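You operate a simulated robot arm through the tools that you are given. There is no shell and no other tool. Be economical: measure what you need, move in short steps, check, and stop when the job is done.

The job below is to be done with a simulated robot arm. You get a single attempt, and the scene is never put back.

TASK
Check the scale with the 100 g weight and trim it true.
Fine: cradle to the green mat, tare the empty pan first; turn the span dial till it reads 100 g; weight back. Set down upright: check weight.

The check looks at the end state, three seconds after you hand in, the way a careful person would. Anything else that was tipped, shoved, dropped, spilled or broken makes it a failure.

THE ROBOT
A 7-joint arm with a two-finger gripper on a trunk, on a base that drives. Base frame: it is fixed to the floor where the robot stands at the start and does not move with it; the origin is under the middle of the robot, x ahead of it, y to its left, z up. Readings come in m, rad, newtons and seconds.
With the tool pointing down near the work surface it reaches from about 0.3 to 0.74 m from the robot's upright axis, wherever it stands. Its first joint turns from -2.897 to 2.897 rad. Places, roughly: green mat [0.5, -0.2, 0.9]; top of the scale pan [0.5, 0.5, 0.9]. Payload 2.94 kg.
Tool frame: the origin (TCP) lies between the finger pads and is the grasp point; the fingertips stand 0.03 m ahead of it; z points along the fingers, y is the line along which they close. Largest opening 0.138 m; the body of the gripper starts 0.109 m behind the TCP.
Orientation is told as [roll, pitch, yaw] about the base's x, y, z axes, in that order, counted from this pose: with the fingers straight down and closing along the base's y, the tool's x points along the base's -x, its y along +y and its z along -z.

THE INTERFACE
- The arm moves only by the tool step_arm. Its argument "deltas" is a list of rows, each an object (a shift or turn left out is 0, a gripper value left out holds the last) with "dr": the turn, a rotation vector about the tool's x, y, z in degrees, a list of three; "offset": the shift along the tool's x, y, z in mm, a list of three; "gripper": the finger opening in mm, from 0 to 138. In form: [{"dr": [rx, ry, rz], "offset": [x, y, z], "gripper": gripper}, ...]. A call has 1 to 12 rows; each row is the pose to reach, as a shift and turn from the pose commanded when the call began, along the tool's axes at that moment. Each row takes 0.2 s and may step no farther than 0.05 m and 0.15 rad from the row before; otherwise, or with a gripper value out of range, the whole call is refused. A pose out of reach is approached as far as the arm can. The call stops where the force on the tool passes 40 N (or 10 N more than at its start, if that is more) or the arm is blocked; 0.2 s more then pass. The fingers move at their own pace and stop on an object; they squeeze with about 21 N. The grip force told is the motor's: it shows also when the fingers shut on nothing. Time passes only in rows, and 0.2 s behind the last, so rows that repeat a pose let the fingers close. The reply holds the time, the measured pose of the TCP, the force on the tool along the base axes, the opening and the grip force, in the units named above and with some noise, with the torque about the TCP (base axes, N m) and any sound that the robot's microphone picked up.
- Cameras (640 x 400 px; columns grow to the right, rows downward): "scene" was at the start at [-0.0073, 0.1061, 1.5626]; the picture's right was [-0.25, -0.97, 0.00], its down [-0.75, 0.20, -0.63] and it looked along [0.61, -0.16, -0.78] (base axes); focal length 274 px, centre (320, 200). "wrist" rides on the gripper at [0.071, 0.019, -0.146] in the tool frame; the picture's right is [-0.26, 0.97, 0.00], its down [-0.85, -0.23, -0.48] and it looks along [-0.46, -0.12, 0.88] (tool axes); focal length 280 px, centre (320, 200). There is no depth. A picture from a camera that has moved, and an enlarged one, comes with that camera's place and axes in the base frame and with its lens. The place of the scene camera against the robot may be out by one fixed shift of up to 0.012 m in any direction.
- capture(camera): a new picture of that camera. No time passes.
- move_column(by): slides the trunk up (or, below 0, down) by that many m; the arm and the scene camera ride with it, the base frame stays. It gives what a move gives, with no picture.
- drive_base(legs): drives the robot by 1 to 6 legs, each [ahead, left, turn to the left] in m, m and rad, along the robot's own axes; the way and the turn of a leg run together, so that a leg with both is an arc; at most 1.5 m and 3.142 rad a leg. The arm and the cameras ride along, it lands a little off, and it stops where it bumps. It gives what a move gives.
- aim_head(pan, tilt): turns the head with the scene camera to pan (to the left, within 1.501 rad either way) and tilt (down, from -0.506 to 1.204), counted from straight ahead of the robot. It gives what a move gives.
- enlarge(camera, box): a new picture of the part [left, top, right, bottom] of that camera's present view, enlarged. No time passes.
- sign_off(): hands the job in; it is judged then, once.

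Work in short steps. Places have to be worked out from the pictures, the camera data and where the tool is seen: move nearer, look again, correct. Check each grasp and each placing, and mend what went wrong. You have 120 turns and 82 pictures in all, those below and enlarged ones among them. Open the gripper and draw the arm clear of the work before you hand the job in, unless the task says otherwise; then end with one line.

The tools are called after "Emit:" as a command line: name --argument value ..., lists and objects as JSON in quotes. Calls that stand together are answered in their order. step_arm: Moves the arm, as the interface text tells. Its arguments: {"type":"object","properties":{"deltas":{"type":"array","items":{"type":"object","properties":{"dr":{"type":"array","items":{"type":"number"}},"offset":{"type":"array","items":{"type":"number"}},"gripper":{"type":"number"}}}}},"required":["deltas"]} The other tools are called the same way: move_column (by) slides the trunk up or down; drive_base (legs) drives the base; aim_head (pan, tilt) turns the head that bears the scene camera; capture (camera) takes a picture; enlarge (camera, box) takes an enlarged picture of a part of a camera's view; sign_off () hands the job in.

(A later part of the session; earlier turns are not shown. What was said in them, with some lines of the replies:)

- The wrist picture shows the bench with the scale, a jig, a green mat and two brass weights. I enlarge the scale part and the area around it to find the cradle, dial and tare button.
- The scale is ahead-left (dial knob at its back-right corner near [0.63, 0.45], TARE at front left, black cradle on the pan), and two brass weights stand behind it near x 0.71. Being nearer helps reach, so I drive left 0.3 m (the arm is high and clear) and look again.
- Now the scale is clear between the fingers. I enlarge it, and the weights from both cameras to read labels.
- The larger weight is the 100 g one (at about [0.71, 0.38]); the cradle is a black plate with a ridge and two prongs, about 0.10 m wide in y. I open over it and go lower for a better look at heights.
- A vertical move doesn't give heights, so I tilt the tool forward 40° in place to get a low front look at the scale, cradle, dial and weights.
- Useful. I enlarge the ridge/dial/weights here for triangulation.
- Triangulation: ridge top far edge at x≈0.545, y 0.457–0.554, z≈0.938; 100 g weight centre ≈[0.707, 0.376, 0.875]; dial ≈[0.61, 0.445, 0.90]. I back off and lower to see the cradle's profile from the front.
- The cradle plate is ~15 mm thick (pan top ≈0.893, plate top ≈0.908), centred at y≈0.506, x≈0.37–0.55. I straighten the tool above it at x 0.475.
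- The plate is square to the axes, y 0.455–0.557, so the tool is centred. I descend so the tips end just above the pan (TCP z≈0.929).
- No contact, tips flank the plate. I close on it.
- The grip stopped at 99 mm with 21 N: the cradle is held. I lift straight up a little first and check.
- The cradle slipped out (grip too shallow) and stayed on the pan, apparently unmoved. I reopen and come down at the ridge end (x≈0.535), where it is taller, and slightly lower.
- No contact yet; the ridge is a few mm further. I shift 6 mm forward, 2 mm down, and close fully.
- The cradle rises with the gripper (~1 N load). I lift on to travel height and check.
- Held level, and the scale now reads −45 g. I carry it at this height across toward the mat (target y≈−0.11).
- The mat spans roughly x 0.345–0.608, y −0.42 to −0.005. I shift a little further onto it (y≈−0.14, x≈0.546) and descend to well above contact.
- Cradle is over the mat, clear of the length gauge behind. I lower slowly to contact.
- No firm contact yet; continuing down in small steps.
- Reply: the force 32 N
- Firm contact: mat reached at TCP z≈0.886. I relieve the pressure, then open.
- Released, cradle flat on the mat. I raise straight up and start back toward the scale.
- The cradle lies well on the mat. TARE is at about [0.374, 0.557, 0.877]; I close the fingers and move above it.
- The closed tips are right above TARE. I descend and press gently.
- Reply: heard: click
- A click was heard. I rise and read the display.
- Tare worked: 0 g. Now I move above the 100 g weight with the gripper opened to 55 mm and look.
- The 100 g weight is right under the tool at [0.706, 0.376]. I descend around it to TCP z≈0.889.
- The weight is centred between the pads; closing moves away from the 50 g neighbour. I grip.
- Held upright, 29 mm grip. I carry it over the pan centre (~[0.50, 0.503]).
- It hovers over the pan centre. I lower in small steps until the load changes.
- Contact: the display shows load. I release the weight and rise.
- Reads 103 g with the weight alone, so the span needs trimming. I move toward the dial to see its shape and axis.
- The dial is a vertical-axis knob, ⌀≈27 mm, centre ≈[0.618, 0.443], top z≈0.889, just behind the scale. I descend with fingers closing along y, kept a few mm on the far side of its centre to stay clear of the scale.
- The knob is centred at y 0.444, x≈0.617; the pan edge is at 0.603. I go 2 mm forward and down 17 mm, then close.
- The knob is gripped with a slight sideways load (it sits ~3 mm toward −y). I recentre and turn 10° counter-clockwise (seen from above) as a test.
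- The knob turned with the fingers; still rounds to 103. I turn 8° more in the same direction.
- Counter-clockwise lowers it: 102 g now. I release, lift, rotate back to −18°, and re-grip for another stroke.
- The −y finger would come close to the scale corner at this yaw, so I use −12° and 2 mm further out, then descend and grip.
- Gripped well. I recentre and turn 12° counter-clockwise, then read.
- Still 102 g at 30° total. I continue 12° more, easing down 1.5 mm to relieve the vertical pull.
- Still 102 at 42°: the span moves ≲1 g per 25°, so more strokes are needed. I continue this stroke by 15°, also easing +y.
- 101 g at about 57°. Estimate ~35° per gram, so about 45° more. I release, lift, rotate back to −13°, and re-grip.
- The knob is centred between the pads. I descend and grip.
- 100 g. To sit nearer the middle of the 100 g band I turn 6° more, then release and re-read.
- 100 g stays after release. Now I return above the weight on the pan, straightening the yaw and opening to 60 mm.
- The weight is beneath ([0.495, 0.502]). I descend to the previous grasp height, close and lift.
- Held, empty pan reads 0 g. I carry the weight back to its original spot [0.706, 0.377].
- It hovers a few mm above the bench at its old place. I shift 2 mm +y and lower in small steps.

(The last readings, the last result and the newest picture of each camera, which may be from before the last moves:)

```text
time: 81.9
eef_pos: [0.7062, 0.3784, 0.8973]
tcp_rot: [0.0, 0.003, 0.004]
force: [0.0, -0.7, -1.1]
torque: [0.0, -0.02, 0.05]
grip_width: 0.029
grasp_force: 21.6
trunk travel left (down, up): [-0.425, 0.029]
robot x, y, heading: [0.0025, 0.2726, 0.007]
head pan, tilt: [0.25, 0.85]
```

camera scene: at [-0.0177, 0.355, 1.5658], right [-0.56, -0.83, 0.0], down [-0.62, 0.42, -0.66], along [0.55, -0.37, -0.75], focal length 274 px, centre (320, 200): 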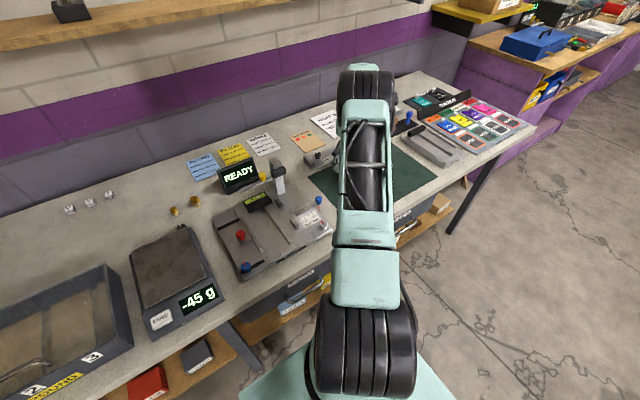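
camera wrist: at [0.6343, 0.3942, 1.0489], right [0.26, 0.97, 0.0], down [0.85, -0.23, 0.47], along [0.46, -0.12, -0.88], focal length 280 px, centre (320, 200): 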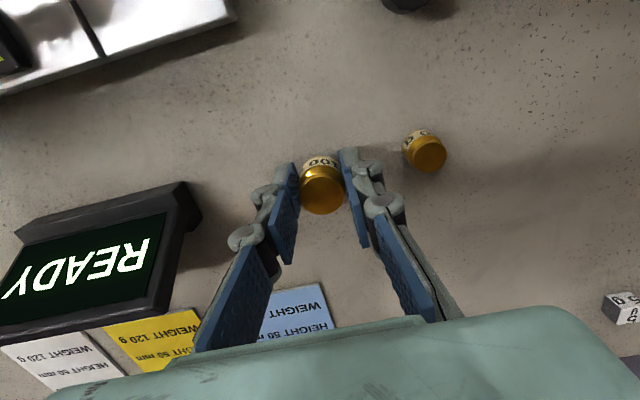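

Emit:
step_arm --deltas '[{"offset": [0, 0, 1]}, {"offset": [0, 0, 2]}, {"offset": [0, 0, 2]}]'

Emit:
step_arm --deltas '[{"offset": [0, 0, 1]}, {"offset": [0, 0, 1.5]}, {"offset": [0, 0, 1.5]}]'

```text
time: 82.7
eef_pos: [0.707, 0.3789, 0.8948]
tcp_rot: [0.0, 0.005, 0.007]
force: [0.3, 0.4, -0.8]
torque: [0.03, -0.01, -0.03]
grip_width: 0.0291
grasp_force: 20.8
trunk travel left (down, up): [-0.425, 0.029]
robot x, y, heading: [-0.0001, 0.2757, 0.005]
head pan, tilt: [0.25, 0.85]
```

```text
time: 83.5
eef_pos: [0.7057, 0.3794, 0.8924]
tcp_rot: [0.001, 0.004, 0.004]
force: [-0.3, -0.8, -0.9]
torque: [-0.04, 0.0, 0.01]
grip_width: 0.0292
grasp_force: 21.0
trunk travel left (down, up): [-0.425, 0.029]
robot x, y, heading: [-0.0039, 0.275, 0.005]
head pan, tilt: [0.25, 0.85]
```

No clear contact yet; continuing by millimetres.

Emit:
step_arm --deltas '[{"offset": [0, 0, 1]}, {"offset": [0, 0, 1.5]}, {"offset": [0, 0, 1.5]}]'

Emit:
step_arm --deltas '[{"offset": [0, 0, 1]}, {"offset": [0, 0, 1.5]}, {"offset": [0, 0, 1.5]}]'

Emit:
enlarge --camera "wrist" --box '[240, 110, 440, 250]'

```text
time: 84.3
eef_pos: [0.7076, 0.3791, 0.8913]
tcp_rot: [0.001, 0.004, 0.006]
force: [0.1, -0.2, 0.7]
torque: [-0.01, -0.05, 0.01]
grip_width: 0.029
grasp_force: 21.0
trunk travel left (down, up): [-0.425, 0.029]
robot x, y, heading: [-0.0009, 0.2711, 0.002]
head pan, tilt: [0.25, 0.85]
```

```text
time: 85.1
eef_pos: [0.7077, 0.3789, 0.8917]
tcp_rot: [0.0, 0.001, 0.006]
force: [0.3, 0.0, 8.3]
torque: [0.02, 0.04, 0.0]
grip_width: 0.0291
grasp_force: 20.3
trunk travel left (down, up): [-0.425, 0.029]
robot x, y, heading: [0.0005, 0.2733, 0.006]
head pan, tilt: [0.25, 0.85]
```

```text
2.86 times, centred on (340, 180) of wrist
camera zoom: at [0.6355, 0.399, 1.0368], right [0.26, 0.97, 0.0], down [0.85, -0.23, 0.47], along [0.46, -0.12, -0.88], focal length 801 px, centre (263, 257)
```

zoom: 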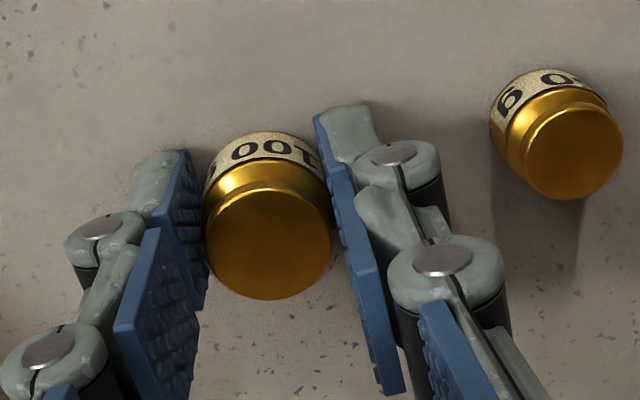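

Contact with 8 N: the weight stands on the bench. I ease up 1 mm, open only to 46 mm (keeping clear of the 50 g), and rise.

Emit:
step_arm --deltas '[{"offset": [0, 0, -1]}, {"offset": [0, 0, -1], "gripper": 34}, {"offset": [0, 0, -1], "gripper": 46}, {"offset": [0, 0, -1], "gripper": 46}]'

Emit:
step_arm --deltas '[{"offset": [0, 0, -15]}, {"offset": [0, 0, -45]}, {"offset": [0, 0, -90]}, {"offset": [0, 0, -135]}, {"offset": [30, 0, -175]}, {"offset": [70, 0, -210]}, {"offset": [115, 0, -240]}, {"offset": [160, 0, -260]}, {"offset": [205, 0, -280]}]'

Emit:
capture --camera "wrist"

Emit:
enlarge --camera "scene" --box '[260, 150, 420, 280]'

```text
time: 86.1
eef_pos: [0.7071, 0.3787, 0.8919]
tcp_rot: [0.001, 0.005, 0.005]
force: [0.4, 0.7, 0.4]
torque: [0.03, -0.01, 0.01]
grip_width: 0.0461
grasp_force: 0.1
trunk travel left (down, up): [-0.425, 0.029]
robot x, y, heading: [-0.0016, 0.273, 0.001]
head pan, tilt: [0.25, 0.85]
```

```text
refused: row 6 steps farther than a row can; nothing moved
```

```text
13 pictures are left
camera wrist: at [0.6357, 0.3994, 1.036], right [0.26, 0.97, 0.0], down [0.85, -0.23, 0.47], along [0.46, -0.12, -0.88], focal length 280 px, centre (320, 200)
```

wrist: 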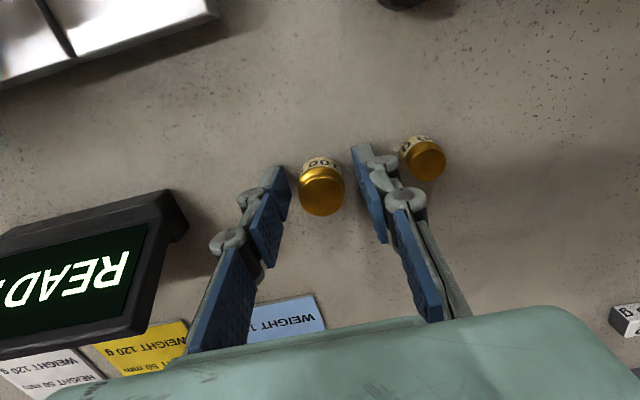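

```text
3.08 times, centred on (340, 215) of scene
camera zoom: at [-0.0069, 0.4185, 1.5658], right [0.25, -0.97, 0.0], down [-0.73, -0.19, -0.66], along [0.64, 0.17, -0.75], focal length 843 px, centre (258, 154)
```

zoom: 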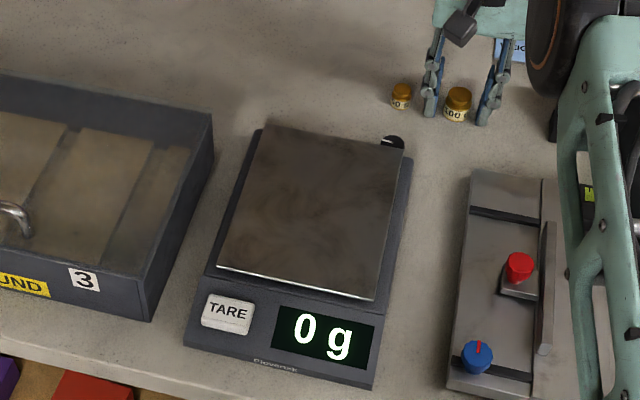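

The weight is released and standing; only my retreat was refused for too large a step. I rise in smaller steps.

Emit:
step_arm --deltas '[{"offset": [0, 0, -15]}, {"offset": [0, 0, -45]}, {"offset": [0, 0, -90]}, {"offset": [0, 0, -135]}, {"offset": [20, 0, -175]}, {"offset": [45, 0, -210]}, {"offset": [80, 0, -235]}, {"offset": [120, 0, -255]}, {"offset": [160, 0, -275]}, {"offset": [200, 0, -280]}]'

Emit:
capture --camera "wrist"

Emit:
capture --camera "scene"

Emit:
enlarge --camera "scene" --box '[260, 150, 420, 280]'

```text
time: 88.3
eef_pos: [0.5076, 0.3768, 1.1732]
tcp_rot: [-0.001, 0.001, 0.005]
force: [-0.8, 0.3, -0.2]
torque: [0.04, -0.05, 0.01]
grip_width: 0.0462
grasp_force: 0.1
trunk travel left (down, up): [-0.425, 0.029]
robot x, y, heading: [-0.0034, 0.2752, 0.005]
head pan, tilt: [0.25, 0.85]
```

```text
11 pictures are left
camera wrist: at [0.4372, 0.3981, 1.3179], right [0.26, 0.97, 0.0], down [0.85, -0.23, 0.47], along [0.46, -0.12, -0.88], focal length 280 px, centre (320, 200)
```

wrist: 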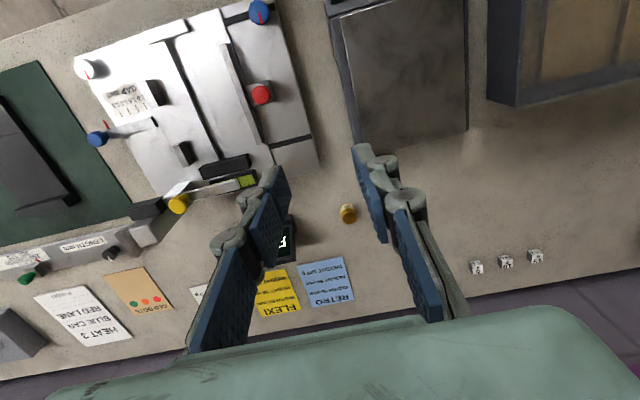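

```text
10 pictures are left
camera scene: at [-0.008, 0.4185, 1.5658], right [0.25, -0.97, 0.0], down [-0.73, -0.19, -0.66], along [0.64, 0.17, -0.75], focal length 274 px, centre (320, 200)
```

scene: 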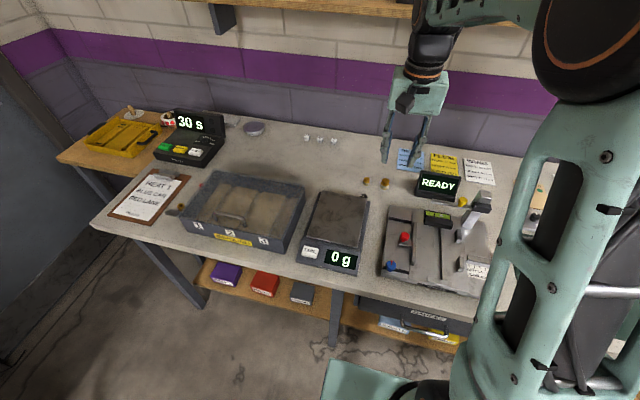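

```text
3.08 times, centred on (340, 215) of scene
camera zoom: at [-0.008, 0.4185, 1.5658], right [0.25, -0.97, 0.0], down [-0.73, -0.19, -0.66], along [0.64, 0.17, -0.75], focal length 843 px, centre (258, 154)
```

zoom: 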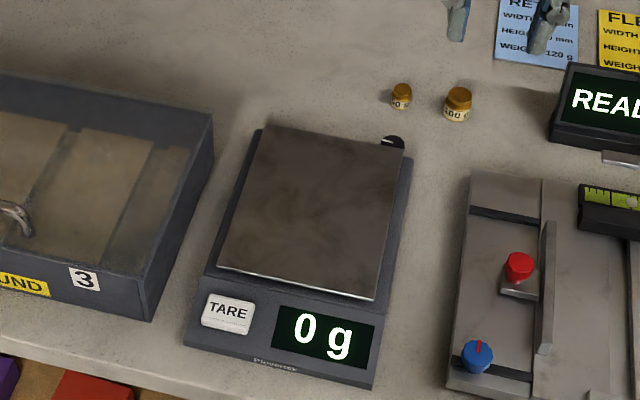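

Both weights stand upright, the empty pan reads 0 g, the cradle lies on the green mat, and the arm is open and clear. I hand in.

Emit:
sign_off

```text
The job is handed in.
```

The scale is trimmed: it read 103 g with the 100 g weight on and now reads 100 g. The pan was tared empty, the cradle is on the green mat, and the weight stands upright back in its place.
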